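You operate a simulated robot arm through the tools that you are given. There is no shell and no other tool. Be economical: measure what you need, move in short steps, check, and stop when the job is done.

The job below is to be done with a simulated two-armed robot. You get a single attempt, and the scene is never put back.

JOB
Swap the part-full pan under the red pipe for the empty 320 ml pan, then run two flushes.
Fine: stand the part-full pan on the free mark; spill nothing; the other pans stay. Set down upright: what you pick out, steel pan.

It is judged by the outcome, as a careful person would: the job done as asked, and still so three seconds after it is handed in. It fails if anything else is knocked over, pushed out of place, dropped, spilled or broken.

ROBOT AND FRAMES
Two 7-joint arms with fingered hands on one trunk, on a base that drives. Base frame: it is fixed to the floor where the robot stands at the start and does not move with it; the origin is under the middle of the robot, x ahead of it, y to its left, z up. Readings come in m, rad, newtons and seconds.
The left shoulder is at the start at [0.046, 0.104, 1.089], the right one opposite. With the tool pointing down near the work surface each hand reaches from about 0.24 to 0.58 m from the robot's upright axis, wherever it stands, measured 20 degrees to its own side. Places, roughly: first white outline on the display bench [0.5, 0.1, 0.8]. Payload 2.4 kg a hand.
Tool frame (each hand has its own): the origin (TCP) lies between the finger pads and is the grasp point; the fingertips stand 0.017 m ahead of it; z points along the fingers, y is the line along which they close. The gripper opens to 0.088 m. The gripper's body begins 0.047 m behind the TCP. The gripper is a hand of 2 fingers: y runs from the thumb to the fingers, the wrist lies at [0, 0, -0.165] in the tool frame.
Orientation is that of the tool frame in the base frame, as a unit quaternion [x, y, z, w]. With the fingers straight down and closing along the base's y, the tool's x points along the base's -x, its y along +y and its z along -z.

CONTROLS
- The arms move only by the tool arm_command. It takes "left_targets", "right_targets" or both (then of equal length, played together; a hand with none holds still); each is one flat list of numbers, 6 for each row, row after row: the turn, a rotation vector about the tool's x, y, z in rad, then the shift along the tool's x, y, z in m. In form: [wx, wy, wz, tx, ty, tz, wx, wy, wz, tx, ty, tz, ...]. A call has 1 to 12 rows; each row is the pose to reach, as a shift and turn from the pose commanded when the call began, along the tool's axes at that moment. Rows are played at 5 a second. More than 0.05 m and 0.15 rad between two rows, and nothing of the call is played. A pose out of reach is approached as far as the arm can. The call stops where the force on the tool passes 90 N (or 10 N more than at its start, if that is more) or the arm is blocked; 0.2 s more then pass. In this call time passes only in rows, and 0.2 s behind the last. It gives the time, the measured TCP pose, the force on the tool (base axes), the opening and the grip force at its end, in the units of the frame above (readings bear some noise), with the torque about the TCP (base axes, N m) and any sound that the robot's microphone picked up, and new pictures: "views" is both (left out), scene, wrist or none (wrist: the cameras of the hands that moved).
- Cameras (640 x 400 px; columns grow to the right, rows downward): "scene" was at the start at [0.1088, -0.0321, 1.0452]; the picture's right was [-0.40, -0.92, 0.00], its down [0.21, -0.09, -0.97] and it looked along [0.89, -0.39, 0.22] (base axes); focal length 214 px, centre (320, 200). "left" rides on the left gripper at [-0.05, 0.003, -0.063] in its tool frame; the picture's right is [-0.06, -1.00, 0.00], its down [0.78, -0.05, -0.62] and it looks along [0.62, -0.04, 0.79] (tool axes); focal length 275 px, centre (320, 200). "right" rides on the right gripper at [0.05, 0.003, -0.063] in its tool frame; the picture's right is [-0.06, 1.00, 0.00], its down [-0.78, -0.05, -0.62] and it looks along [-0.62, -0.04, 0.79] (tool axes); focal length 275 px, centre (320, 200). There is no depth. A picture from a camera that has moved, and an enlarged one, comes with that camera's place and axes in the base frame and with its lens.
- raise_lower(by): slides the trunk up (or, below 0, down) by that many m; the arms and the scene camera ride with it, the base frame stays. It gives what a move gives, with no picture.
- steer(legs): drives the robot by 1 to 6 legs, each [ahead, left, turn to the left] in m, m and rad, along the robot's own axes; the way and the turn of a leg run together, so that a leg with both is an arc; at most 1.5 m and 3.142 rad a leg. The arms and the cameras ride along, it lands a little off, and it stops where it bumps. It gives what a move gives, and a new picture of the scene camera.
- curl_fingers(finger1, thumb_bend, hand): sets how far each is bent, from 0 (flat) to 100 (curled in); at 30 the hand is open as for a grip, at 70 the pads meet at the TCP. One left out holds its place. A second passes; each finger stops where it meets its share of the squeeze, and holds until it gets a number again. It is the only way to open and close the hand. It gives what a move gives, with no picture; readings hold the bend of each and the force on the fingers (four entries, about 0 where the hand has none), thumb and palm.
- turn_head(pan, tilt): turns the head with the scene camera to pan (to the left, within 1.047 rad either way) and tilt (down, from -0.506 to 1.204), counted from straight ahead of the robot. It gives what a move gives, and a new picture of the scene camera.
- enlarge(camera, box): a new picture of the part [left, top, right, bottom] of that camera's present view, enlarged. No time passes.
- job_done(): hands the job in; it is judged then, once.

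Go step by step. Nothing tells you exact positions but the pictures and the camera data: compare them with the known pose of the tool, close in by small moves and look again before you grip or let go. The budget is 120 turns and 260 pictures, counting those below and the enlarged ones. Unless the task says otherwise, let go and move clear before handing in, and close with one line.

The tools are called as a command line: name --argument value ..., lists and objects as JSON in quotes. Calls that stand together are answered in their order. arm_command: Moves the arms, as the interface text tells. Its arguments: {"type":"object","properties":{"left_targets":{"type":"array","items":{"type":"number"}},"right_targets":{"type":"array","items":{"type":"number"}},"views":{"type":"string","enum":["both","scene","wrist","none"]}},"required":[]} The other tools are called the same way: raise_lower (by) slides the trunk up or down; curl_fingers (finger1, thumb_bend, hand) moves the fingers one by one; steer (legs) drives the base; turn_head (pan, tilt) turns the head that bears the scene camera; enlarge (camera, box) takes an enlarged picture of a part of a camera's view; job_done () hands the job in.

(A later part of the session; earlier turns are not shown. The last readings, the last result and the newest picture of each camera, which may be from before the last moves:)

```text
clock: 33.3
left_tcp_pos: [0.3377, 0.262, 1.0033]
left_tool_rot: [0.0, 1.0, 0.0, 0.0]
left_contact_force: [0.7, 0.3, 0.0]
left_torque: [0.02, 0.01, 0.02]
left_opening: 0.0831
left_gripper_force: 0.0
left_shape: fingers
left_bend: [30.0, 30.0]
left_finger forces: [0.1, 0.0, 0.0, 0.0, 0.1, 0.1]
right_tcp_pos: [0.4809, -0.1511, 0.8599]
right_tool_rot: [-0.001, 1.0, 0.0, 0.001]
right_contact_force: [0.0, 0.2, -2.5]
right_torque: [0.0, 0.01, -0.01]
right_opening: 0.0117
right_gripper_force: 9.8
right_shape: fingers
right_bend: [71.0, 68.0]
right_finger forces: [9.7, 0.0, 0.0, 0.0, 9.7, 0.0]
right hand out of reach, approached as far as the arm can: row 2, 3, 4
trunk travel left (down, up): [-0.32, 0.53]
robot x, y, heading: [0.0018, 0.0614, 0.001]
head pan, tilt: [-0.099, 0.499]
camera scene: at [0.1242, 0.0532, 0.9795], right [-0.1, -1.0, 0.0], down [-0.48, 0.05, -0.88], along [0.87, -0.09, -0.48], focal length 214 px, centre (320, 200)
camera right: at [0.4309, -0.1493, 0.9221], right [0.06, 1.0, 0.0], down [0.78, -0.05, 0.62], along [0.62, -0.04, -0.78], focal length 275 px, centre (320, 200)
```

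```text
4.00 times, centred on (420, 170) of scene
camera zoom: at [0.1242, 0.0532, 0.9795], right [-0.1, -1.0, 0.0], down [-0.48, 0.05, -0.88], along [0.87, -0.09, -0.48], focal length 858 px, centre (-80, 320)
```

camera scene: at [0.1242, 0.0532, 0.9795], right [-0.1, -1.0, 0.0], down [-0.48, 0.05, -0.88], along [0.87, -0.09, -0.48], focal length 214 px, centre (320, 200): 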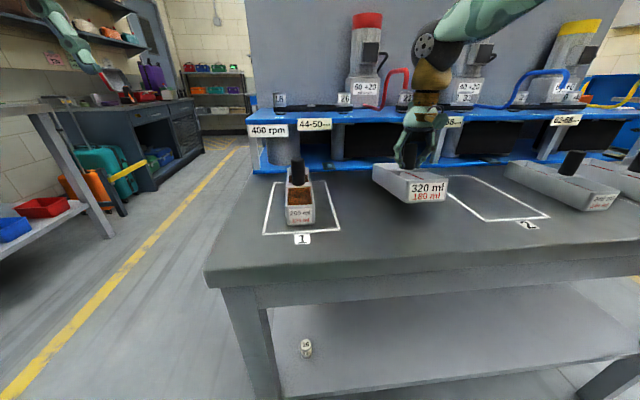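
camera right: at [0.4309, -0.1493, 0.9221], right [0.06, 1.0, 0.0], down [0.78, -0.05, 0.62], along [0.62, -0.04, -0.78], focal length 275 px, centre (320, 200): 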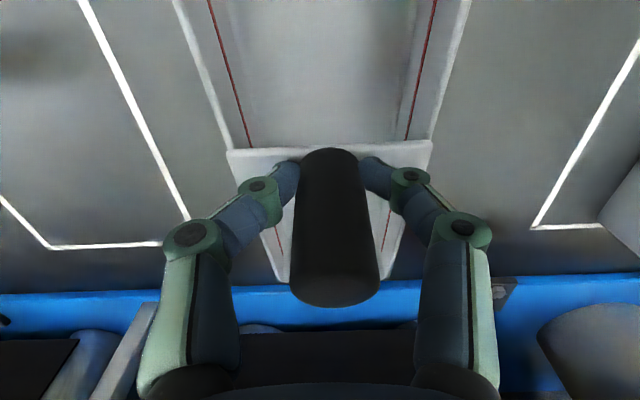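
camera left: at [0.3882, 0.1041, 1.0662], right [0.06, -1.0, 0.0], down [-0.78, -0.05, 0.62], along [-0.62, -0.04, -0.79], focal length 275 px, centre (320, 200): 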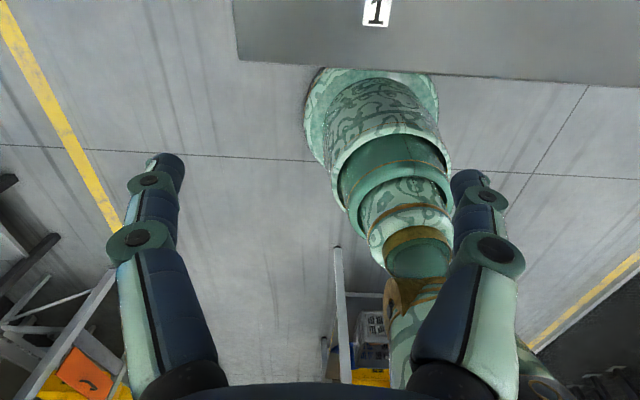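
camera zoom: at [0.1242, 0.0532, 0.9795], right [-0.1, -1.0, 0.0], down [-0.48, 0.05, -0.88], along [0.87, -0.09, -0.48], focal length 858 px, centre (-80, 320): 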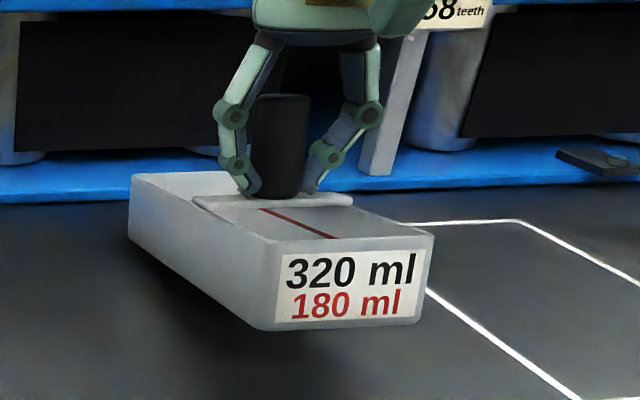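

Reach shrinks when the arm goes lower, so instead I'll return to the higher good pose and lower with the trunk.

arm_command --right_targets '[0, 0, 0, -0.003, 0.001, -0.01, 0, 0, 0, -0.006, 0.002, -0.02, 0, 0, 0, -0.01, 0.003, -0.029]' --views "none"

raise_lower --by -0.034

arm_command --right_targets '[0, 0, 0, 0, 0, 0]' --views "both"

enlarge --camera "scene" --box '[340, 100, 500, 200]'

```text
clock: 34.1
left_tcp_pos: [0.3383, 0.2621, 1.0019]
left_tool_rot: [0.0, 1.0, 0.0, 0.0]
left_contact_force: [0.1, 0.2, 0.4]
left_torque: [0.02, -0.01, -0.02]
left_opening: 0.0834
left_gripper_force: 0.0
left_shape: fingers
left_bend: [30.0, 30.0]
left_finger forces: [0.1, 0.0, 0.1, 0.0, 0.0, 0.0]
right_tcp_pos: [0.4916, -0.1473, 0.8889]
right_tool_rot: [-0.001, 1.0, 0.0, 0.0]
right_contact_force: [0.4, -0.7, -2.9]
right_torque: [-0.03, -0.01, -0.02]
right_opening: 0.012
right_gripper_force: 9.6
right_shape: fingers
right_bend: [71.0, 68.0]
right_finger forces: [9.6, 0.0, 0.0, 0.0, 9.6, 0.1]
trunk travel left (down, up): [-0.32, 0.53]
robot x, y, heading: [0.0006, 0.0658, 0.004]
head pan, tilt: [-0.099, 0.499]
```

```text
clock: 34.9
left_tcp_pos: [0.3372, 0.2617, 0.9691]
left_tool_rot: [0.0, 1.0, 0.0, 0.0]
left_contact_force: [0.1, 0.0, -0.2]
left_torque: [0.0, 0.0, -0.02]
left_opening: 0.0833
left_gripper_force: 0.1
left_shape: fingers
left_bend: [30.0, 30.0]
left_finger forces: [0.0, 0.0, 0.0, 0.1, 0.1, 0.0]
right_tcp_pos: [0.4912, -0.1483, 0.8535]
right_tool_rot: [-0.001, 1.0, 0.0, 0.001]
right_contact_force: [0.4, 0.1, -2.1]
right_torque: [0.02, 0.03, 0.01]
right_opening: 0.012
right_gripper_force: 9.8
right_shape: fingers
right_bend: [71.0, 68.0]
right_finger forces: [9.7, 0.0, 0.1, 0.0, 9.8, 0.1]
trunk travel left (down, up): [-0.286, 0.564]
robot x, y, heading: [0.0014, 0.0594, 0.001]
head pan, tilt: [-0.099, 0.499]
```

```text
clock: 35.3
left_tcp_pos: [0.3372, 0.2635, 0.9683]
left_tool_rot: [0.0, 1.0, 0.001, 0.0]
left_contact_force: [-0.4, 0.2, -0.3]
left_torque: [0.01, 0.02, -0.01]
left_opening: 0.0836
left_gripper_force: 0.0
left_shape: fingers
left_bend: [30.0, 30.0]
left_finger forces: [0.0, 0.0, 0.1, 0.1, 0.1, 0.0]
right_tcp_pos: [0.4917, -0.1473, 0.8552]
right_tool_rot: [0.0, 1.0, 0.0, 0.0]
right_contact_force: [0.2, 0.7, -0.6]
right_torque: [-0.04, -0.01, -0.01]
right_opening: 0.012
right_gripper_force: 9.0
right_shape: fingers
right_bend: [71.0, 68.0]
right_finger forces: [9.8, 0.0, 0.0, 0.1, 9.7, 0.0]
trunk travel left (down, up): [-0.286, 0.564]
robot x, y, heading: [-0.0001, 0.0618, 0.0]
head pan, tilt: [-0.099, 0.499]
camera scene: at [0.1254, 0.0532, 0.9454], right [-0.1, -1.0, 0.0], down [-0.48, 0.05, -0.88], along [0.87, -0.09, -0.48], focal length 214 px, centre (320, 200)
camera right: at [0.4412, -0.1459, 0.9171], right [0.06, 1.0, 0.0], down [0.78, -0.05, 0.62], along [0.62, -0.04, -0.79], focal length 275 px, centre (320, 200)
```

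scene: 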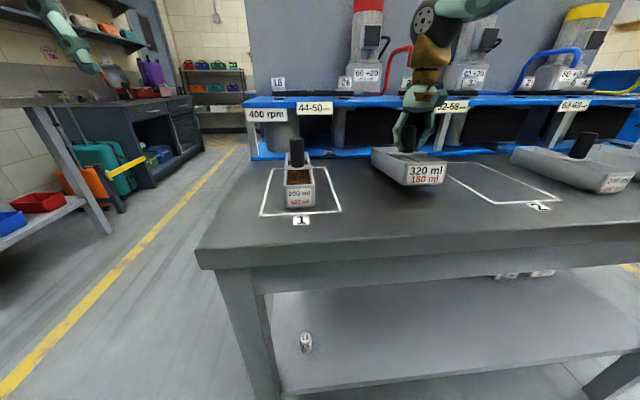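
right: 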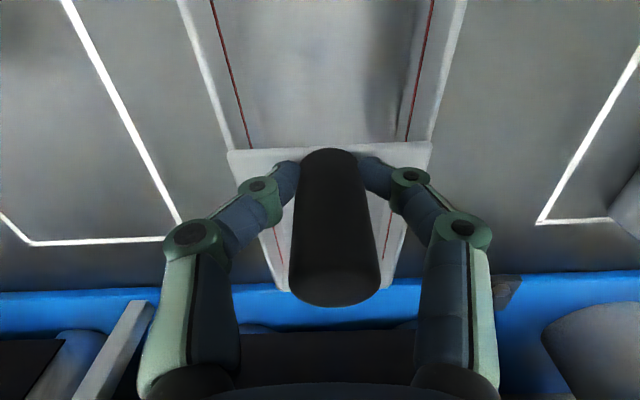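

```text
4.00 times, centred on (420, 150) of scene
camera zoom: at [0.1254, 0.0532, 0.9454], right [-0.1, -1.0, 0.0], down [-0.48, 0.05, -0.88], along [0.87, -0.09, -0.48], focal length 858 px, centre (-80, 400)
```

zoom: 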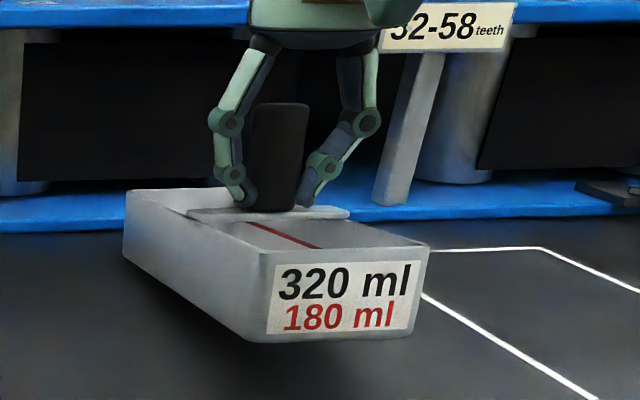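

The pan is about 1 cm above the bench in the right place. Lowering the trunk the rest.

raise_lower --by -0.0115

enlarge --camera "scene" --box '[340, 100, 500, 200]'

```text
clock: 35.9
left_tcp_pos: [0.3387, 0.2613, 0.9567]
left_tool_rot: [0.0, 1.0, 0.0, 0.0]
left_contact_force: [0.0, 0.2, -0.5]
left_torque: [0.02, -0.02, -0.01]
left_opening: 0.0836
left_gripper_force: 0.0
left_shape: fingers
left_bend: [30.0, 30.0]
left_finger forces: [0.0, 0.0, 0.1, 0.0, 0.0, 0.1]
right_tcp_pos: [0.4911, -0.1483, 0.8417]
right_tool_rot: [0.0, 1.0, -0.001, 0.0]
right_contact_force: [-0.4, 0.4, -1.1]
right_torque: [0.0, -0.04, 0.0]
right_opening: 0.0118
right_gripper_force: 10.2
right_shape: fingers
right_bend: [72.0, 68.0]
right_finger forces: [10.1, 0.0, 0.0, 0.0, 10.3, 0.0]
trunk travel left (down, up): [-0.274, 0.576]
robot x, y, heading: [-0.0008, 0.0632, -0.004]
head pan, tilt: [-0.099, 0.499]
```

```text
4.00 times, centred on (420, 150) of scene
camera zoom: at [0.1259, 0.0532, 0.9338], right [-0.1, -1.0, 0.0], down [-0.48, 0.05, -0.88], along [0.87, -0.09, -0.48], focal length 858 px, centre (-80, 400)
```

zoom: 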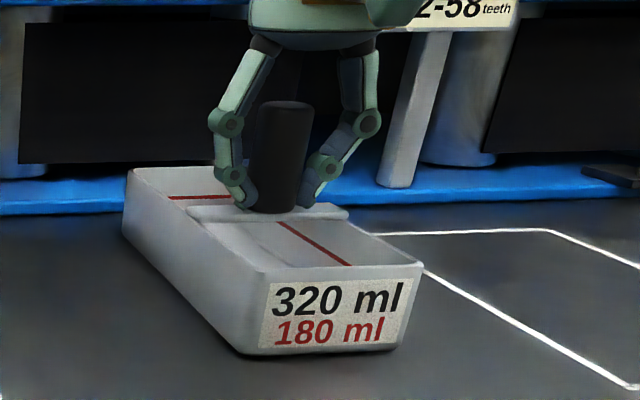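

The pan is down (load partly on the bench). One last millimetre, then release and check before rising.

raise_lower --by -0.001

curl_fingers --hand "right" --finger1 30 --thumb_bend 30

enlarge --camera "scene" --box '[340, 100, 500, 200]'

```text
clock: 36.4
left_tcp_pos: [0.3365, 0.262, 0.9571]
left_tool_rot: [0.0, 1.0, 0.0, 0.0]
left_contact_force: [-0.4, 0.3, -0.3]
left_torque: [-0.02, -0.02, 0.01]
left_opening: 0.0833
left_gripper_force: 0.0
left_shape: fingers
left_bend: [30.0, 30.0]
left_finger forces: [0.0, 0.0, 0.0, 0.1, 0.1, 0.0]
right_tcp_pos: [0.4927, -0.1495, 0.8423]
right_tool_rot: [0.0, 1.0, 0.0, 0.0]
right_contact_force: [-1.4, -0.3, 0.6]
right_torque: [-0.03, 0.01, 0.0]
right_opening: 0.0116
right_gripper_force: 10.3
right_shape: fingers
right_bend: [72.0, 68.0]
right_finger forces: [10.1, 0.0, 0.0, 0.0, 10.4, 0.1]
trunk travel left (down, up): [-0.273, 0.577]
robot x, y, heading: [0.0004, 0.0597, -0.0]
head pan, tilt: [-0.099, 0.499]
```

```text
clock: 37.4
left_tcp_pos: [0.3371, 0.2621, 0.9545]
left_tool_rot: [0.0, 1.0, 0.0, 0.0]
left_contact_force: [0.2, -0.5, 0.2]
left_torque: [-0.02, 0.06, -0.02]
left_opening: 0.0834
left_gripper_force: 0.0
left_shape: fingers
left_bend: [30.0, 30.0]
left_finger forces: [0.1, 0.0, 0.1, 0.0, 0.0, 0.0]
right_tcp_pos: [0.4926, -0.1469, 0.8424]
right_tool_rot: [-0.001, 1.0, 0.0, 0.0]
right_contact_force: [0.0, -0.6, 1.0]
right_torque: [0.02, -0.01, -0.03]
right_opening: 0.0833
right_gripper_force: 0.0
right_shape: fingers
right_bend: [30.0, 30.0]
right_finger forces: [0.0, 0.1, 0.0, 0.0, 0.0, 0.0]
trunk travel left (down, up): [-0.273, 0.577]
robot x, y, heading: [-0.0012, 0.0605, 0.0]
head pan, tilt: [-0.099, 0.499]
```

```text
4.00 times, centred on (420, 150) of scene
camera zoom: at [0.1258, 0.0533, 0.9329], right [-0.1, -1.0, 0.0], down [-0.48, 0.05, -0.88], along [0.87, -0.09, -0.48], focal length 858 px, centre (-80, 400)
```

zoom: 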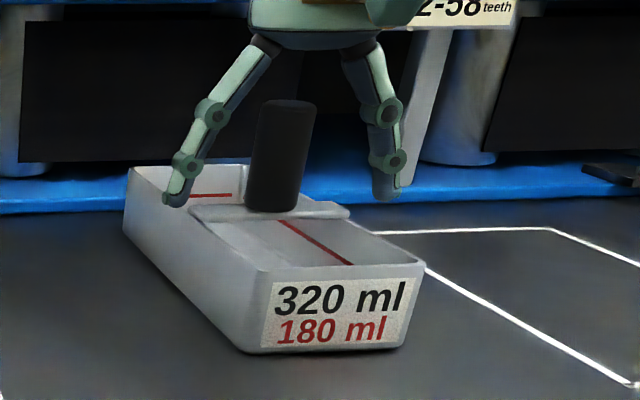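

Standing upright and released. I'll rise just above the handle (clear of the spout) and pull straight back, then look.

arm_command --right_targets '[0, 0, 0, 0, 0, -0.02, 0, 0, 0, 0, 0, -0.05, 0, 0, 0, 0, 0, -0.065, 0, 0, 0, 0.04, 0, -0.075, 0, 0, 0, 0.08, 0, -0.09, 0, 0, 0, 0.12, -0.02, -0.12, 0, 0, 0, 0.16, -0.05, -0.14, 0, 0, 0, 0.19, -0.08, -0.15]' --views "both"

enlarge --camera "scene" --box '[340, 40, 500, 140]'

enlarge --camera "scene" --box '[340, 110, 500, 210]'

```text
refused: row 6 steps farther than a row can; nothing moved
```

```text
4.00 times, centred on (420, 90) of scene
camera zoom: at [0.1258, 0.0533, 0.9329], right [-0.1, -1.0, 0.0], down [-0.48, 0.05, -0.88], along [0.87, -0.09, -0.48], focal length 858 px, centre (-80, 640)
```

zoom: 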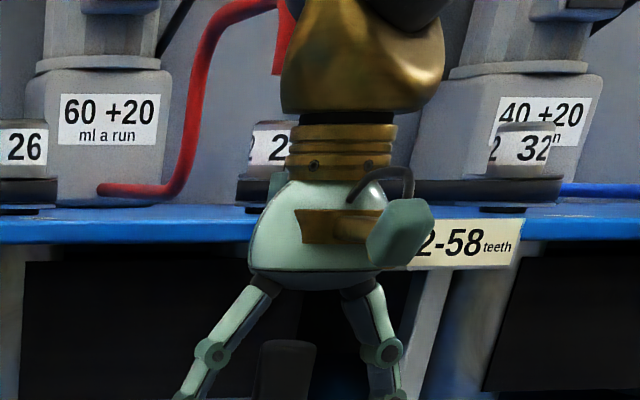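

```text
4.00 times, centred on (420, 160) of scene
camera zoom: at [0.1258, 0.0533, 0.9329], right [-0.1, -1.0, 0.0], down [-0.48, 0.05, -0.88], along [0.87, -0.09, -0.48], focal length 858 px, centre (-80, 360)
```

zoom: 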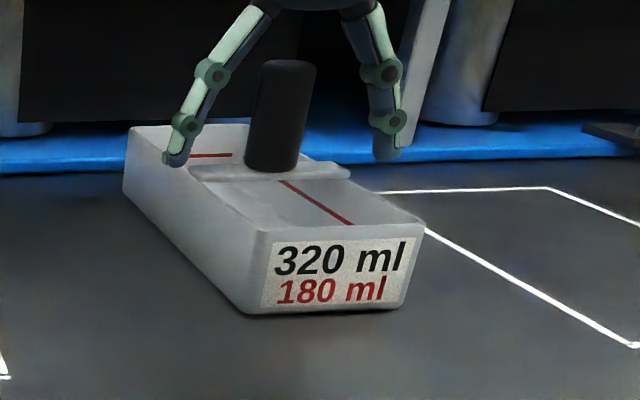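

One row was too long; same path with shorter steps.

arm_command --right_targets '[0, 0, 0, 0, 0, -0.02, 0, 0, 0, 0, 0, -0.045, 0, 0, 0, 0, 0, -0.062, 0, 0, 0, 0.035, 0, -0.07, 0, 0, 0, 0.07, 0, -0.085, 0, 0, 0, 0.1, -0.015, -0.105, 0, 0, 0, 0.13, -0.035, -0.125, 0, 0, 0, 0.16, -0.06, -0.14, 0, 0, 0, 0.19, -0.08, -0.15]' --views "both"

enlarge --camera "scene" --box '[340, 40, 500, 140]'

enlarge --camera "scene" --box '[340, 110, 500, 210]'

```text
clock: 39.4
left_tcp_pos: [0.3373, 0.2614, 0.9561]
left_tool_rot: [0.0, 1.0, 0.0, 0.0]
left_contact_force: [0.2, 0.2, 0.2]
left_torque: [-0.02, 0.01, -0.01]
left_opening: 0.0833
left_gripper_force: 0.1
left_shape: fingers
left_bend: [30.0, 30.0]
left_finger forces: [0.1, 0.0, 0.1, 0.0, 0.1, 0.1]
right_tcp_pos: [0.3004, -0.2275, 0.9933]
right_tool_rot: [-0.002, 1.0, 0.0, 0.0]
right_contact_force: [-0.4, 0.3, 0.4]
right_torque: [0.0, 0.01, 0.01]
right_opening: 0.0835
right_gripper_force: 0.1
right_shape: fingers
right_bend: [30.0, 30.0]
right_finger forces: [0.0, 0.0, 0.0, 0.0, 0.1, 0.0]
trunk travel left (down, up): [-0.273, 0.577]
robot x, y, heading: [0.0007, 0.0606, -0.001]
head pan, tilt: [-0.099, 0.499]
camera scene: at [0.1258, 0.0532, 0.9329], right [-0.1, -1.0, 0.0], down [-0.48, 0.05, -0.88], along [0.87, -0.09, -0.48], focal length 214 px, centre (320, 200)
camera right: at [0.2494, -0.2247, 1.0552], right [0.06, 1.0, 0.0], down [0.78, -0.05, 0.62], along [0.62, -0.04, -0.79], focal length 275 px, centre (320, 200)
```

scene: 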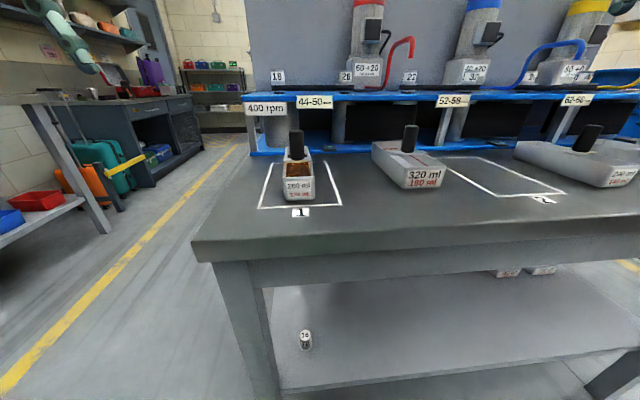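
right: 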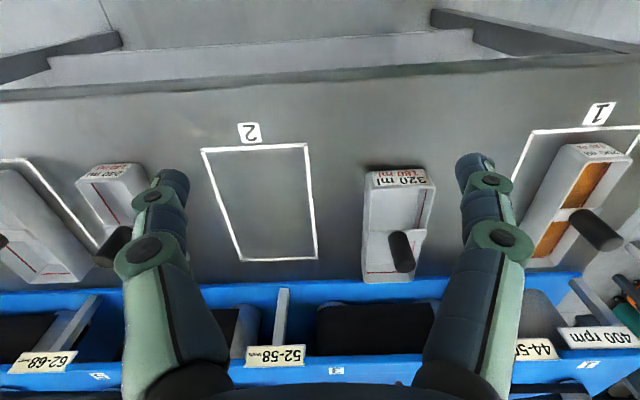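

```text
4.00 times, centred on (420, 90) of scene
camera zoom: at [0.1258, 0.0532, 0.9329], right [-0.1, -1.0, 0.0], down [-0.48, 0.05, -0.88], along [0.87, -0.09, -0.48], focal length 858 px, centre (-80, 640)
```

zoom: 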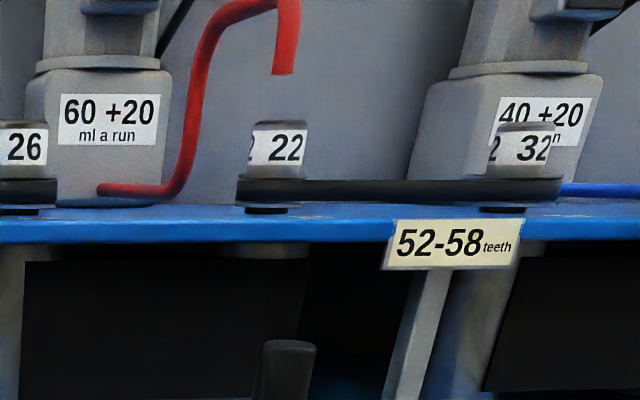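

```text
4.00 times, centred on (420, 160) of scene
camera zoom: at [0.1258, 0.0532, 0.9329], right [-0.1, -1.0, 0.0], down [-0.48, 0.05, -0.88], along [0.87, -0.09, -0.48], focal length 858 px, centre (-80, 360)
```

zoom: 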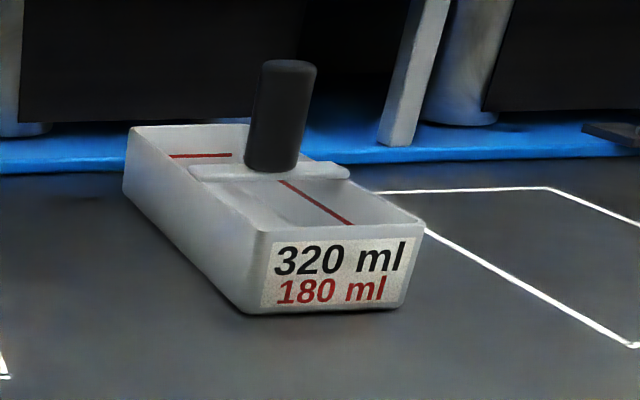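

The 320 ml pan now sits with its rear compartment under the red spout, and mark 2 is empty, other pans untouched. Next I'll back off a little, drive to the right toward the FLUSH button and look at it.

steer --legs '[[-0.2, 0, 0], [0, -0.6, 0]]'

turn_head --pan -0.25 --tilt 0.45

```text
clock: 44.0
left_tcp_pos: [0.1336, -0.3341, 0.9553]
left_tool_rot: [0.001, 1.0, 0.001, 0.0]
left_contact_force: [-0.7, 0.6, -0.9]
left_torque: [0.0, -0.02, 0.04]
left_opening: 0.0835
left_gripper_force: 0.1
left_shape: fingers
left_bend: [30.0, 30.0]
left_finger forces: [0.0, 0.0, 0.0, 0.0, 0.0, 0.0]
right_tcp_pos: [0.096, -0.8221, 0.9929]
right_tool_rot: [0.0, 1.0, 0.001, 0.0]
right_contact_force: [-0.4, -0.1, 0.0]
right_torque: [0.02, 0.06, -0.01]
right_opening: 0.0838
right_gripper_force: 0.1
right_shape: fingers
right_bend: [30.0, 30.0]
right_finger forces: [0.1, 0.1, 0.0, 0.1, 0.1, 0.1]
trunk travel left (down, up): [-0.273, 0.577]
robot x, y, heading: [-0.2013, -0.533, -0.001]
head pan, tilt: [-0.099, 0.499]
camera scene: at [-0.0784, -0.542, 0.9329], right [-0.1, -0.99, 0.0], down [-0.48, 0.05, -0.88], along [0.87, -0.09, -0.48], focal length 214 px, centre (320, 200)
```

scene: 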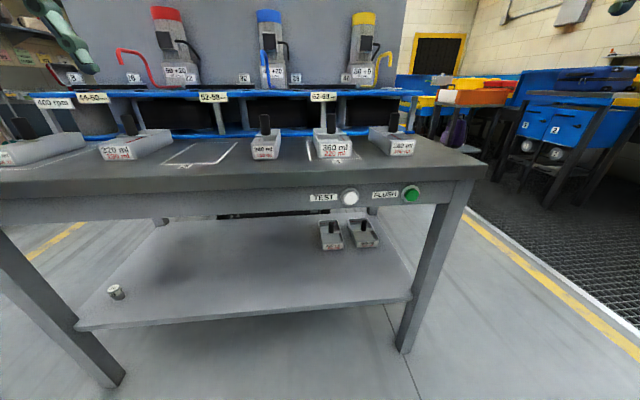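

```text
clock: 44.6
left_tcp_pos: [0.1322, -0.3327, 0.9556]
left_tool_rot: [0.0, 1.0, 0.0, 0.0]
left_contact_force: [0.2, 0.4, 0.1]
left_torque: [0.01, 0.0, 0.02]
left_opening: 0.0836
left_gripper_force: 0.1
left_shape: fingers
left_bend: [30.0, 30.0]
left_finger forces: [0.1, 0.0, 0.0, 0.1, 0.0, 0.1]
right_tcp_pos: [0.0951, -0.8243, 0.9924]
right_tool_rot: [0.001, 1.0, 0.0, -0.001]
right_contact_force: [-0.8, -1.0, -0.7]
right_torque: [0.01, 0.0, 0.0]
right_opening: 0.084
right_gripper_force: 0.0
right_shape: fingers
right_bend: [30.0, 30.0]
right_finger forces: [0.0, 0.0, 0.1, 0.0, 0.0, 0.0]
trunk travel left (down, up): [-0.273, 0.577]
robot x, y, heading: [-0.2029, -0.5337, -0.003]
head pan, tilt: [-0.25, 0.45]
camera scene: at [-0.0799, -0.5556, 0.9373], right [-0.25, -0.97, 0.0], down [-0.42, 0.11, -0.9], along [0.87, -0.22, -0.44], focal length 214 px, centre (320, 200)
```

scene: 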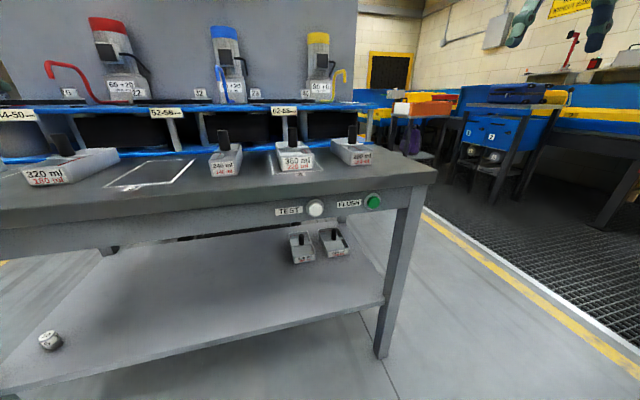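

FLUSH triangulates to about (0.327, −0.787, 0.716). Let me see its shape up close along with the display.

enlarge --camera "scene" --box '[260, 160, 420, 260]'

arm_command --right_targets '[0, 0, 0, 0, 0, 0]' --views "wrist"

```text
4.00 times, centred on (340, 210) of scene
camera zoom: at [-0.0799, -0.5556, 0.9373], right [-0.25, -0.97, 0.0], down [-0.42, 0.11, -0.9], along [0.87, -0.22, -0.44], focal length 858 px, centre (240, 160)
```

zoom: 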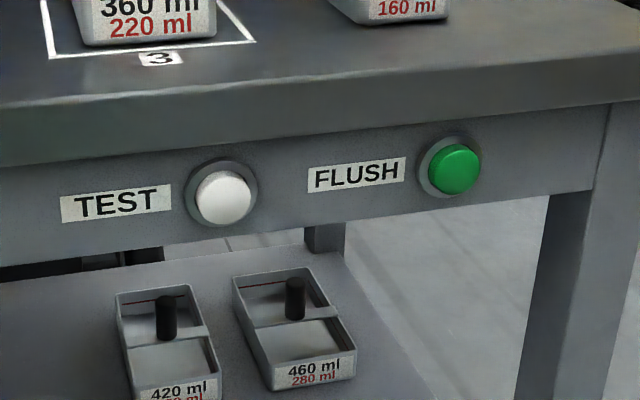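

```text
clock: 45.0
left_tcp_pos: [0.1325, -0.3344, 0.9558]
left_tool_rot: [0.0, 1.0, -0.001, 0.0]
left_contact_force: [0.1, -0.6, -0.8]
left_torque: [-0.05, -0.01, -0.01]
left_opening: 0.083
left_gripper_force: 0.0
left_shape: fingers
left_bend: [30.0, 30.0]
left_finger forces: [0.1, 0.0, 0.1, 0.1, 0.0, 0.0]
right_tcp_pos: [0.0948, -0.8231, 0.9913]
right_tool_rot: [0.0, 1.0, 0.0, 0.0]
right_contact_force: [1.0, -0.1, 0.1]
right_torque: [0.0, -0.01, -0.02]
right_opening: 0.0835
right_gripper_force: 0.1
right_shape: fingers
right_bend: [30.0, 30.0]
right_finger forces: [0.1, 0.0, 0.1, 0.1, 0.0, 0.1]
trunk travel left (down, up): [-0.273, 0.577]
robot x, y, heading: [-0.2059, -0.5333, -0.002]
head pan, tilt: [-0.25, 0.45]
camera right: at [0.045, -0.8201, 1.0553], right [0.06, 1.0, 0.0], down [0.78, -0.05, 0.62], along [0.62, -0.04, -0.79], focal length 275 px, centre (320, 200)
```

right: 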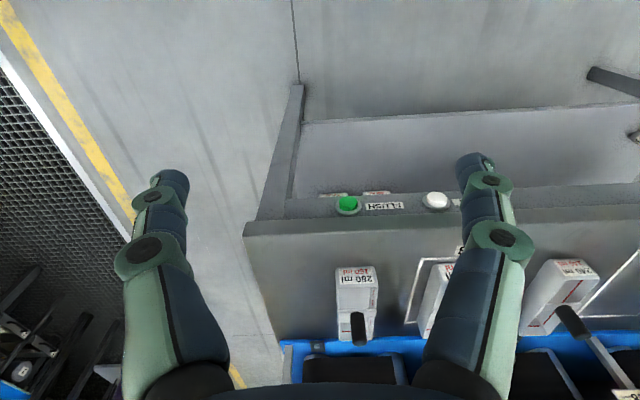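

The button is a domed cap on the apron below the bench slab. I'll close the right fingers, lower the trunk, and swing the right hand to point forward in front of the bench.

curl_fingers --hand "right" --finger1 70 --thumb_bend 70

raise_lower --by -0.12

arm_command --right_targets '[0, -0.143, 0, -0.013, 0.003, 0.006, 0, -0.286, 0, -0.025, 0.007, 0.012, 0, -0.428, 0, -0.038, 0.01, 0.018, 0, -0.571, 0, -0.051, 0.013, 0.024, 0, -0.714, 0, -0.064, 0.016, 0.03, 0, -0.857, 0, -0.076, 0.02, 0.036, 0, -1.0, 0, -0.089, 0.023, 0.042, 0, -1.142, 0, -0.102, 0.026, 0.048, 0, -1.285, 0, -0.115, 0.03, 0.054, 0, -1.428, 0, -0.127, 0.033, 0.06, 0, -1.571, 0, -0.14, 0.036, 0.066]' --views "both"

```text
clock: 46.0
left_tcp_pos: [0.1335, -0.3338, 0.9548]
left_tool_rot: [0.001, 1.0, 0.001, 0.001]
left_contact_force: [-0.1, -0.5, -0.8]
left_torque: [0.01, 0.03, -0.05]
left_opening: 0.0838
left_gripper_force: 0.1
left_shape: fingers
left_bend: [30.0, 30.0]
left_finger forces: [0.0, 0.1, 0.0, 0.0, 0.1, 0.0]
right_tcp_pos: [0.0957, -0.8222, 0.9918]
right_tool_rot: [0.0, 1.0, 0.001, 0.0]
right_contact_force: [0.3, 0.0, -0.9]
right_torque: [0.02, 0.04, 0.01]
right_opening: 0.0
right_gripper_force: 0.0
right_shape: fingers
right_bend: [70.0, 70.0]
right_finger forces: [0.0, 0.0, 0.0, 0.0, 0.0, 0.0]
trunk travel left (down, up): [-0.273, 0.577]
robot x, y, heading: [-0.2037, -0.532, -0.001]
head pan, tilt: [-0.25, 0.45]
```

```text
clock: 47.5
left_tcp_pos: [0.1348, -0.3329, 0.8362]
left_tool_rot: [0.0, 1.0, 0.0, 0.0]
left_contact_force: [0.7, -0.7, 0.0]
left_torque: [0.05, -0.01, 0.01]
left_opening: 0.0835
left_gripper_force: 0.1
left_shape: fingers
left_bend: [30.0, 30.0]
left_finger forces: [0.1, 0.1, 0.1, 0.1, 0.0, 0.0]
right_tcp_pos: [0.0952, -0.8229, 0.8726]
right_tool_rot: [0.0, 1.0, 0.0, 0.0]
right_contact_force: [1.0, -0.6, -0.1]
right_torque: [-0.03, -0.02, 0.04]
right_opening: 0.0001
right_gripper_force: 0.1
right_shape: fingers
right_bend: [70.0, 70.0]
right_finger forces: [0.1, 0.0, 0.0, 0.0, 0.1, 0.0]
trunk travel left (down, up): [-0.153, 0.697]
robot x, y, heading: [-0.2065, -0.5356, -0.002]
head pan, tilt: [-0.25, 0.45]
```

```text
clock: 50.0
left_tcp_pos: [0.1348, -0.3335, 0.8354]
left_tool_rot: [0.001, 1.0, 0.001, 0.0]
left_contact_force: [-0.4, -0.2, -0.6]
left_torque: [0.01, 0.0, -0.02]
left_opening: 0.0836
left_gripper_force: 0.1
left_shape: fingers
left_bend: [30.0, 30.0]
left_finger forces: [0.0, 0.0, 0.1, 0.0, 0.0, 0.0]
right_tcp_pos: [0.2358, -0.7859, 0.8062]
right_tool_rot: [0.0, 0.706, -0.001, 0.708]
right_contact_force: [-0.1, -0.1, -0.3]
right_torque: [0.01, 0.0, 0.03]
right_opening: 0.0002
right_gripper_force: 0.0
right_shape: fingers
right_bend: [70.0, 70.0]
right_finger forces: [0.0, 0.1, 0.0, 0.1, 0.0, 0.1]
right hand out of reach, approached as far as the arm can: row 6, 7, 8, 9
trunk travel left (down, up): [-0.153, 0.697]
robot x, y, heading: [-0.2024, -0.5363, -0.002]
head pan, tilt: [-0.25, 0.45]
camera scene: at [-0.0745, -0.5556, 0.8182], right [-0.25, -0.97, 0.0], down [-0.42, 0.11, -0.9], along [0.87, -0.22, -0.44], focal length 214 px, centre (320, 200)
camera right: at [0.172, -0.7834, 0.756], right [0.0, 1.0, 0.06], down [-0.62, -0.05, 0.78], along [0.78, -0.04, 0.62], focal length 275 px, centre (320, 200)
```

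scene: 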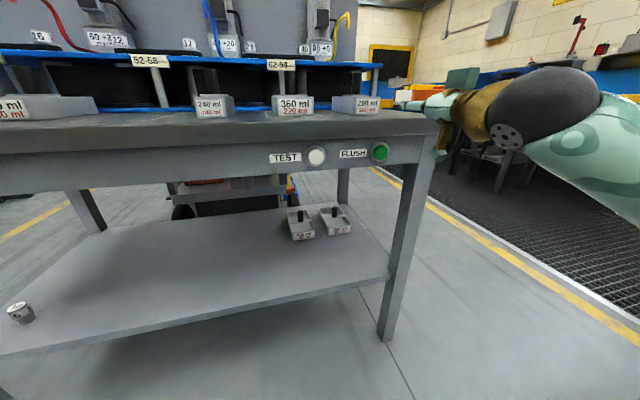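
right: 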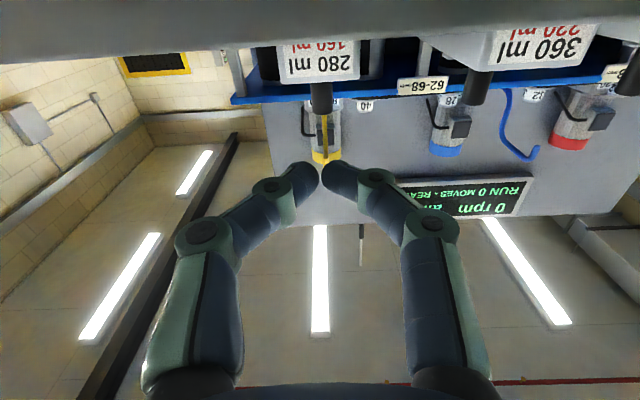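

The hand points forward now. FLUSH refines to ≈(0.32, −0.784, 0.718). I'll drop to the button's height, staying in front of the bench.

arm_command --right_targets '[0, 0, 0, 0.03, 0.0015, 0, 0, 0, 0, 0.06, 0.0015, 0, 0, 0, 0, 0.089, 0.0015, 0]' --views "both"

enlarge --camera "scene" --box '[320, 90, 480, 190]'

```text
clock: 50.8
left_tcp_pos: [0.1334, -0.3325, 0.8362]
left_tool_rot: [0.0, 1.0, 0.0, 0.0]
left_contact_force: [0.2, -0.3, -0.9]
left_torque: [0.0, -0.02, -0.01]
left_opening: 0.0836
left_gripper_force: 0.0
left_shape: fingers
left_bend: [30.0, 30.0]
left_finger forces: [0.0, 0.0, 0.0, 0.1, 0.0, 0.0]
right_tcp_pos: [0.2379, -0.7852, 0.7163]
right_tool_rot: [0.0, 0.707, 0.0, 0.707]
right_contact_force: [0.1, 0.2, 0.8]
right_torque: [0.04, -0.01, -0.04]
right_opening: 0.0
right_gripper_force: 0.0
right_shape: fingers
right_bend: [70.0, 70.0]
right_finger forces: [0.0, 0.0, 0.0, 0.0, 0.0, 0.0]
trunk travel left (down, up): [-0.153, 0.697]
robot x, y, heading: [-0.208, -0.5299, 0.004]
head pan, tilt: [-0.25, 0.45]
camera scene: at [-0.0745, -0.5556, 0.8182], right [-0.25, -0.97, 0.0], down [-0.42, 0.11, -0.9], along [0.87, -0.22, -0.44], focal length 214 px, centre (320, 200)
camera right: at [0.1736, -0.782, 0.6653], right [0.0, 1.0, 0.06], down [-0.62, -0.05, 0.78], along [0.79, -0.04, 0.62], focal length 275 px, centre (320, 200)
```

scene: 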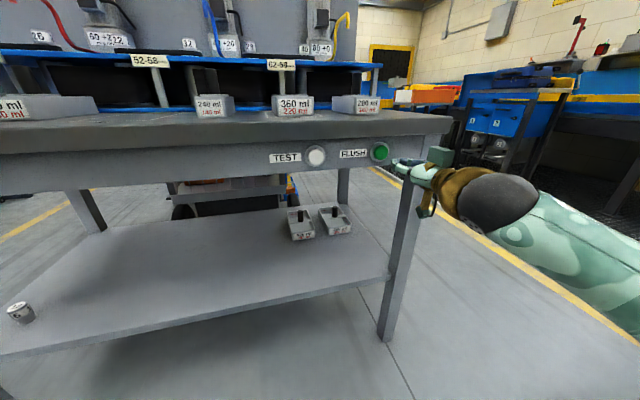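
right: 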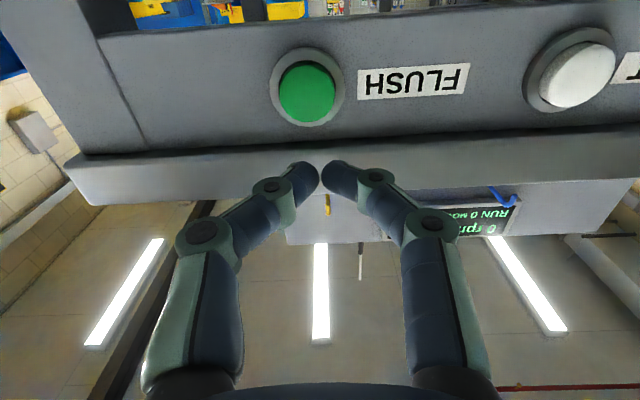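

```text
4.00 times, centred on (400, 140) of scene
camera zoom: at [-0.0745, -0.5556, 0.8182], right [-0.25, -0.97, 0.0], down [-0.42, 0.11, -0.9], along [0.87, -0.22, -0.44], focal length 858 px, centre (0, 440)
```

zoom: 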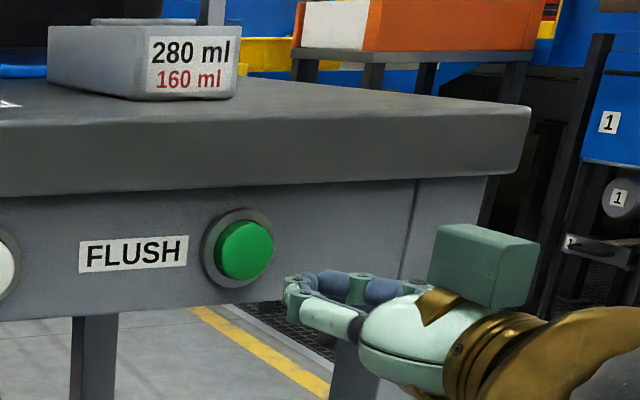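

From both cameras the cap is at (0.330, −0.791, 0.711). I'll align and advance to ~1 cm short of it.

arm_command --right_targets '[0, 0, 0, 0.0045, -0.006, 0.02, 0, 0, 0, 0.0045, -0.006, 0.045, 0, 0, 0, 0.0045, -0.006, 0.062]' --views "wrist"

enlarge --camera "scene" --box '[320, 90, 480, 190]'

```text
clock: 51.5
left_tcp_pos: [0.1338, -0.3335, 0.8353]
left_tool_rot: [0.001, 1.0, 0.0, -0.001]
left_contact_force: [-0.6, -0.4, -0.3]
left_torque: [0.02, 0.0, -0.01]
left_opening: 0.0836
left_gripper_force: 0.1
left_shape: fingers
left_bend: [30.0, 30.0]
left_finger forces: [0.0, 0.0, 0.0, 0.1, 0.1, 0.0]
right_tcp_pos: [0.2992, -0.792, 0.7107]
right_tool_rot: [0.0, 0.707, 0.0, 0.707]
right_contact_force: [1.2, -0.1, -0.4]
right_torque: [0.0, 0.0, 0.0]
right_opening: 0.0001
right_gripper_force: 0.0
right_shape: fingers
right_bend: [70.0, 70.0]
right_finger forces: [0.0, 0.1, 0.0, 0.0, 0.0, 0.1]
trunk travel left (down, up): [-0.153, 0.697]
robot x, y, heading: [-0.2052, -0.5346, -0.0]
head pan, tilt: [-0.25, 0.45]
camera right: at [0.234, -0.7892, 0.6613], right [0.0, 1.0, 0.06], down [-0.62, -0.05, 0.78], along [0.79, -0.04, 0.62], focal length 275 px, centre (320, 200)
```

right: 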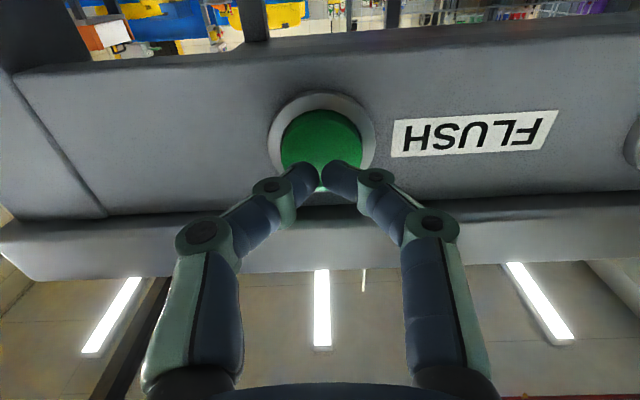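

```text
4.00 times, centred on (400, 140) of scene
camera zoom: at [-0.0745, -0.5556, 0.8182], right [-0.25, -0.97, 0.0], down [-0.42, 0.11, -0.9], along [0.87, -0.22, -0.44], focal length 858 px, centre (0, 440)
```

zoom: 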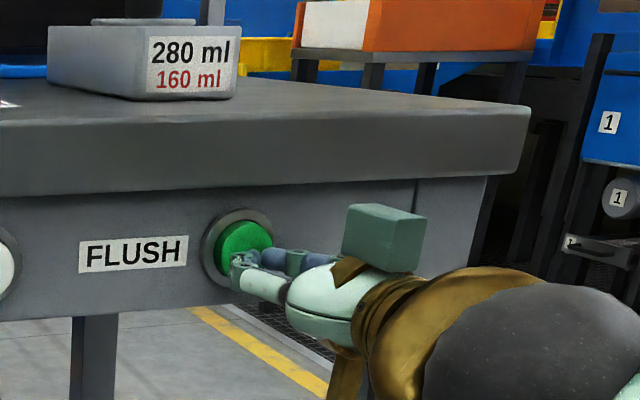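

Aligned with the cap. Pressing forward in small steps while watching force and sound.

arm_command --right_targets '[0, 0, 0, 0, 0, 0.005, 0, 0, 0, 0, 0, 0.01, 0, 0, 0, 0, 0, 0.014, 0, 0, 0, 0, 0, 0.018]' --views "wrist"

```text
clock: 52.5
left_tcp_pos: [0.1314, -0.3353, 0.8364]
left_tool_rot: [0.001, 1.0, 0.0, 0.001]
left_contact_force: [-0.1, 0.5, 0.6]
left_torque: [0.01, -0.01, 0.04]
left_opening: 0.0835
left_gripper_force: 0.1
left_shape: fingers
left_bend: [30.0, 30.0]
left_finger forces: [0.1, 0.1, 0.0, 0.0, 0.0, 0.1]
right_tcp_pos: [0.3135, -0.7908, 0.7133]
right_tool_rot: [0.001, 0.707, -0.001, 0.707]
right_contact_force: [-26.4, -2.0, -4.2]
right_torque: [0.04, 0.04, -0.09]
right_opening: 0.0
right_gripper_force: 13.7
right_shape: fingers
right_bend: [72.0, 71.0]
right_finger forces: [10.2, 0.0, 0.0, 0.0, 16.6, 0.1]
trunk travel left (down, up): [-0.153, 0.697]
robot x, y, heading: [-0.2068, -0.5346, -0.001]
head pan, tilt: [-0.25, 0.45]
heard: click
camera right: at [0.2498, -0.7887, 0.6623], right [0.0, 1.0, 0.06], down [-0.62, -0.05, 0.78], along [0.79, -0.04, 0.62], focal length 275 px, centre (320, 200)
```

right: 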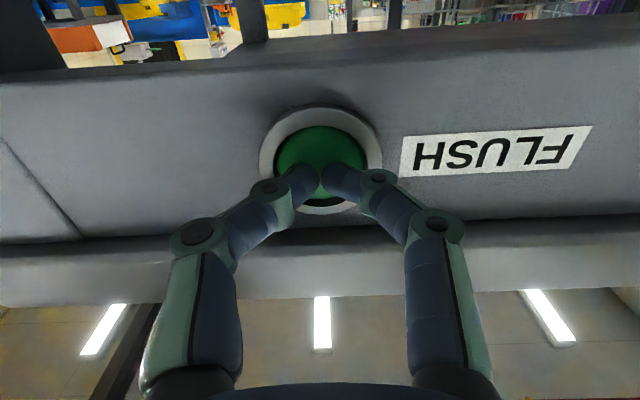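

Click heard with 26 N on the cap. I'll back off and look up at the display and pipes.

arm_command --right_targets '[0, 0, 0, 0, 0, -0.01, 0, 0, 0, 0, 0, -0.025]' --views "none"

turn_head --pan 0.35 --tilt 0.0

```text
clock: 53.1
left_tcp_pos: [0.1323, -0.333, 0.8352]
left_tool_rot: [0.0, 1.0, 0.0, 0.0]
left_contact_force: [0.5, 0.5, -0.4]
left_torque: [-0.03, 0.02, -0.03]
left_opening: 0.0837
left_gripper_force: 0.1
left_shape: fingers
left_bend: [30.0, 30.0]
left_finger forces: [0.0, 0.1, 0.0, 0.0, 0.1, 0.0]
right_tcp_pos: [0.2923, -0.7895, 0.7127]
right_tool_rot: [0.0, 0.707, 0.0, 0.708]
right_contact_force: [-1.6, 0.4, -0.3]
right_torque: [0.01, -0.02, 0.01]
right_opening: 0.0002
right_gripper_force: 0.2
right_shape: fingers
right_bend: [70.0, 70.0]
right_finger forces: [0.0, 0.0, 0.0, 0.1, 0.0, 0.0]
trunk travel left (down, up): [-0.153, 0.697]
robot x, y, heading: [-0.1996, -0.5318, 0.0]
head pan, tilt: [-0.25, 0.45]
```

```text
clock: 54.1
left_tcp_pos: [0.1337, -0.3337, 0.8359]
left_tool_rot: [0.001, 1.0, 0.0, 0.0]
left_contact_force: [0.0, -0.3, -0.1]
left_torque: [0.03, -0.02, 0.0]
left_opening: 0.0837
left_gripper_force: 0.1
left_shape: fingers
left_bend: [30.0, 30.0]
left_finger forces: [0.0, 0.0, 0.1, 0.0, 0.0, 0.1]
right_tcp_pos: [0.2916, -0.7902, 0.7134]
right_tool_rot: [0.0, 0.707, 0.0, 0.707]
right_contact_force: [-0.1, 0.0, -0.3]
right_torque: [0.0, -0.01, -0.01]
right_opening: 0.0001
right_gripper_force: 0.1
right_shape: fingers
right_bend: [70.0, 70.0]
right_finger forces: [0.0, 0.1, 0.0, 0.0, 0.0, 0.0]
trunk travel left (down, up): [-0.153, 0.697]
robot x, y, heading: [-0.2047, -0.5333, -0.002]
head pan, tilt: [0.351, 0.0]
camera scene: at [-0.078, -0.5038, 0.8589], right [0.32, -0.95, 0.0], down [-0.01, 0.0, -1.0], along [0.95, 0.32, -0.01], focal length 214 px, centre (320, 200)
```

scene: 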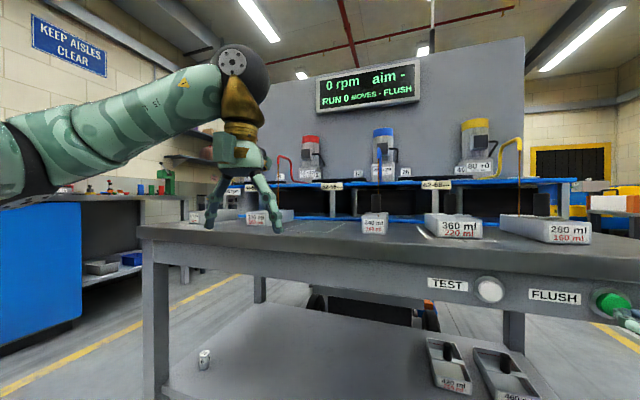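

The display reads "FLUSH" – running. Zooming in on display and the red pipe.

enlarge --camera "scene" --box '[310, 50, 430, 125]'

enlarge --camera "scene" --box '[220, 130, 380, 240]'

arm_command --left_targets '[0, 0, 0, 0, 0, 0, 0, 0, 0, 0, 0, 0, 0, 0, 0, 0, 0, 0, 0, 0, 0, 0, 0, 0, 0, 0, 0, 0, 0, 0, 0, 0, 0, 0, 0, 0, 0, 0, 0, 0, 0, 0, 0, 0, 0, 0, 0, 0, 0, 0, 0, 0, 0, 0, 0, 0, 0, 0, 0, 0]' --views "scene"

enlarge --camera "scene" --box '[310, 50, 430, 125]'

```text
5.33 times, centred on (370, 88) of scene
camera zoom: at [-0.078, -0.5038, 0.8589], right [0.32, -0.95, 0.0], down [-0.01, 0.0, -1.0], along [0.95, 0.32, -0.01], focal length 1144 px, centre (53, 800)
```

zoom: 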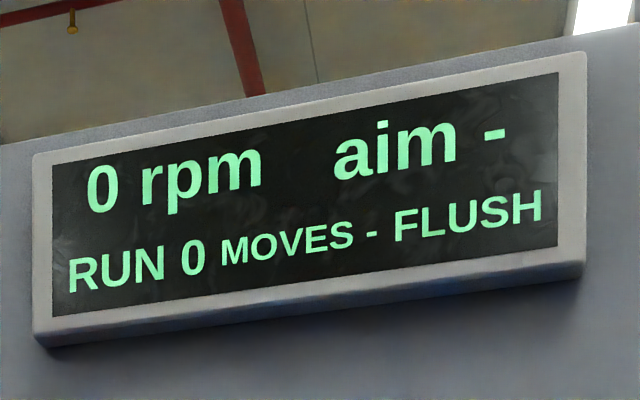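

```text
3.64 times, centred on (300, 185) of scene
camera zoom: at [-0.078, -0.5038, 0.8589], right [0.32, -0.95, 0.0], down [-0.01, 0.0, -1.0], along [0.95, 0.32, -0.01], focal length 780 px, centre (393, 254)
```

zoom: 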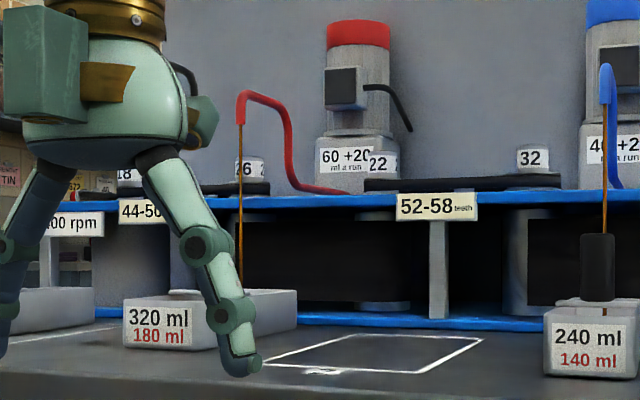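

```text
clock: 56.4
left_tcp_pos: [0.1336, -0.3337, 0.8359]
left_tool_rot: [0.0, 1.0, 0.0, 0.0]
left_contact_force: [0.8, 0.2, 0.5]
left_torque: [0.02, -0.01, 0.02]
left_opening: 0.0834
left_gripper_force: 0.1
left_shape: fingers
left_bend: [30.0, 30.0]
left_finger forces: [0.0, 0.1, 0.0, 0.0, 0.0, 0.0]
right_tcp_pos: [0.2915, -0.7905, 0.7133]
right_tool_rot: [0.001, 0.707, -0.001, 0.707]
right_contact_force: [0.8, -0.3, 0.9]
right_torque: [0.0, 0.02, -0.02]
right_opening: 0.0
right_gripper_force: 0.0
right_shape: fingers
right_bend: [70.0, 70.0]
right_finger forces: [0.0, 0.0, 0.1, 0.0, 0.0, 0.0]
trunk travel left (down, up): [-0.153, 0.697]
robot x, y, heading: [-0.2052, -0.5349, 0.001]
head pan, tilt: [0.351, 0.0]
camera scene: at [-0.0782, -0.5037, 0.8593], right [0.32, -0.95, 0.0], down [-0.01, 0.0, -1.0], along [0.95, 0.32, -0.01], focal length 214 px, centre (320, 200)
```

scene: 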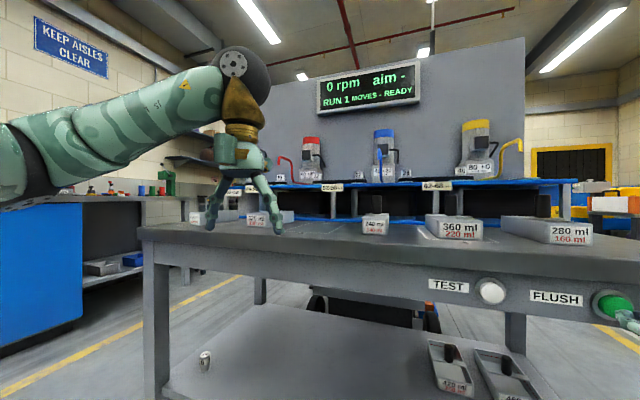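

```text
5.33 times, centred on (370, 88) of scene
camera zoom: at [-0.0782, -0.5037, 0.8593], right [0.32, -0.95, 0.0], down [-0.01, 0.0, -1.0], along [0.95, 0.32, -0.01], focal length 1144 px, centre (53, 800)
```

zoom: 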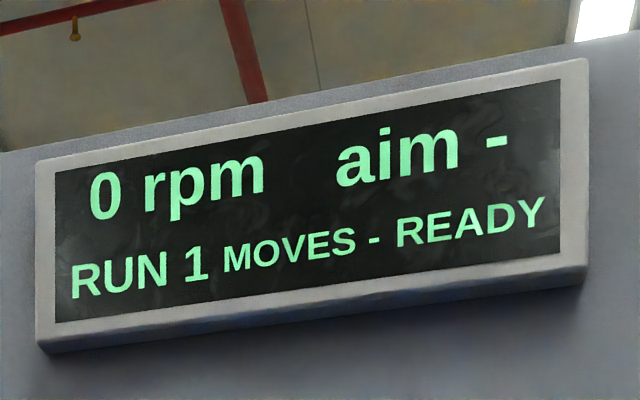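

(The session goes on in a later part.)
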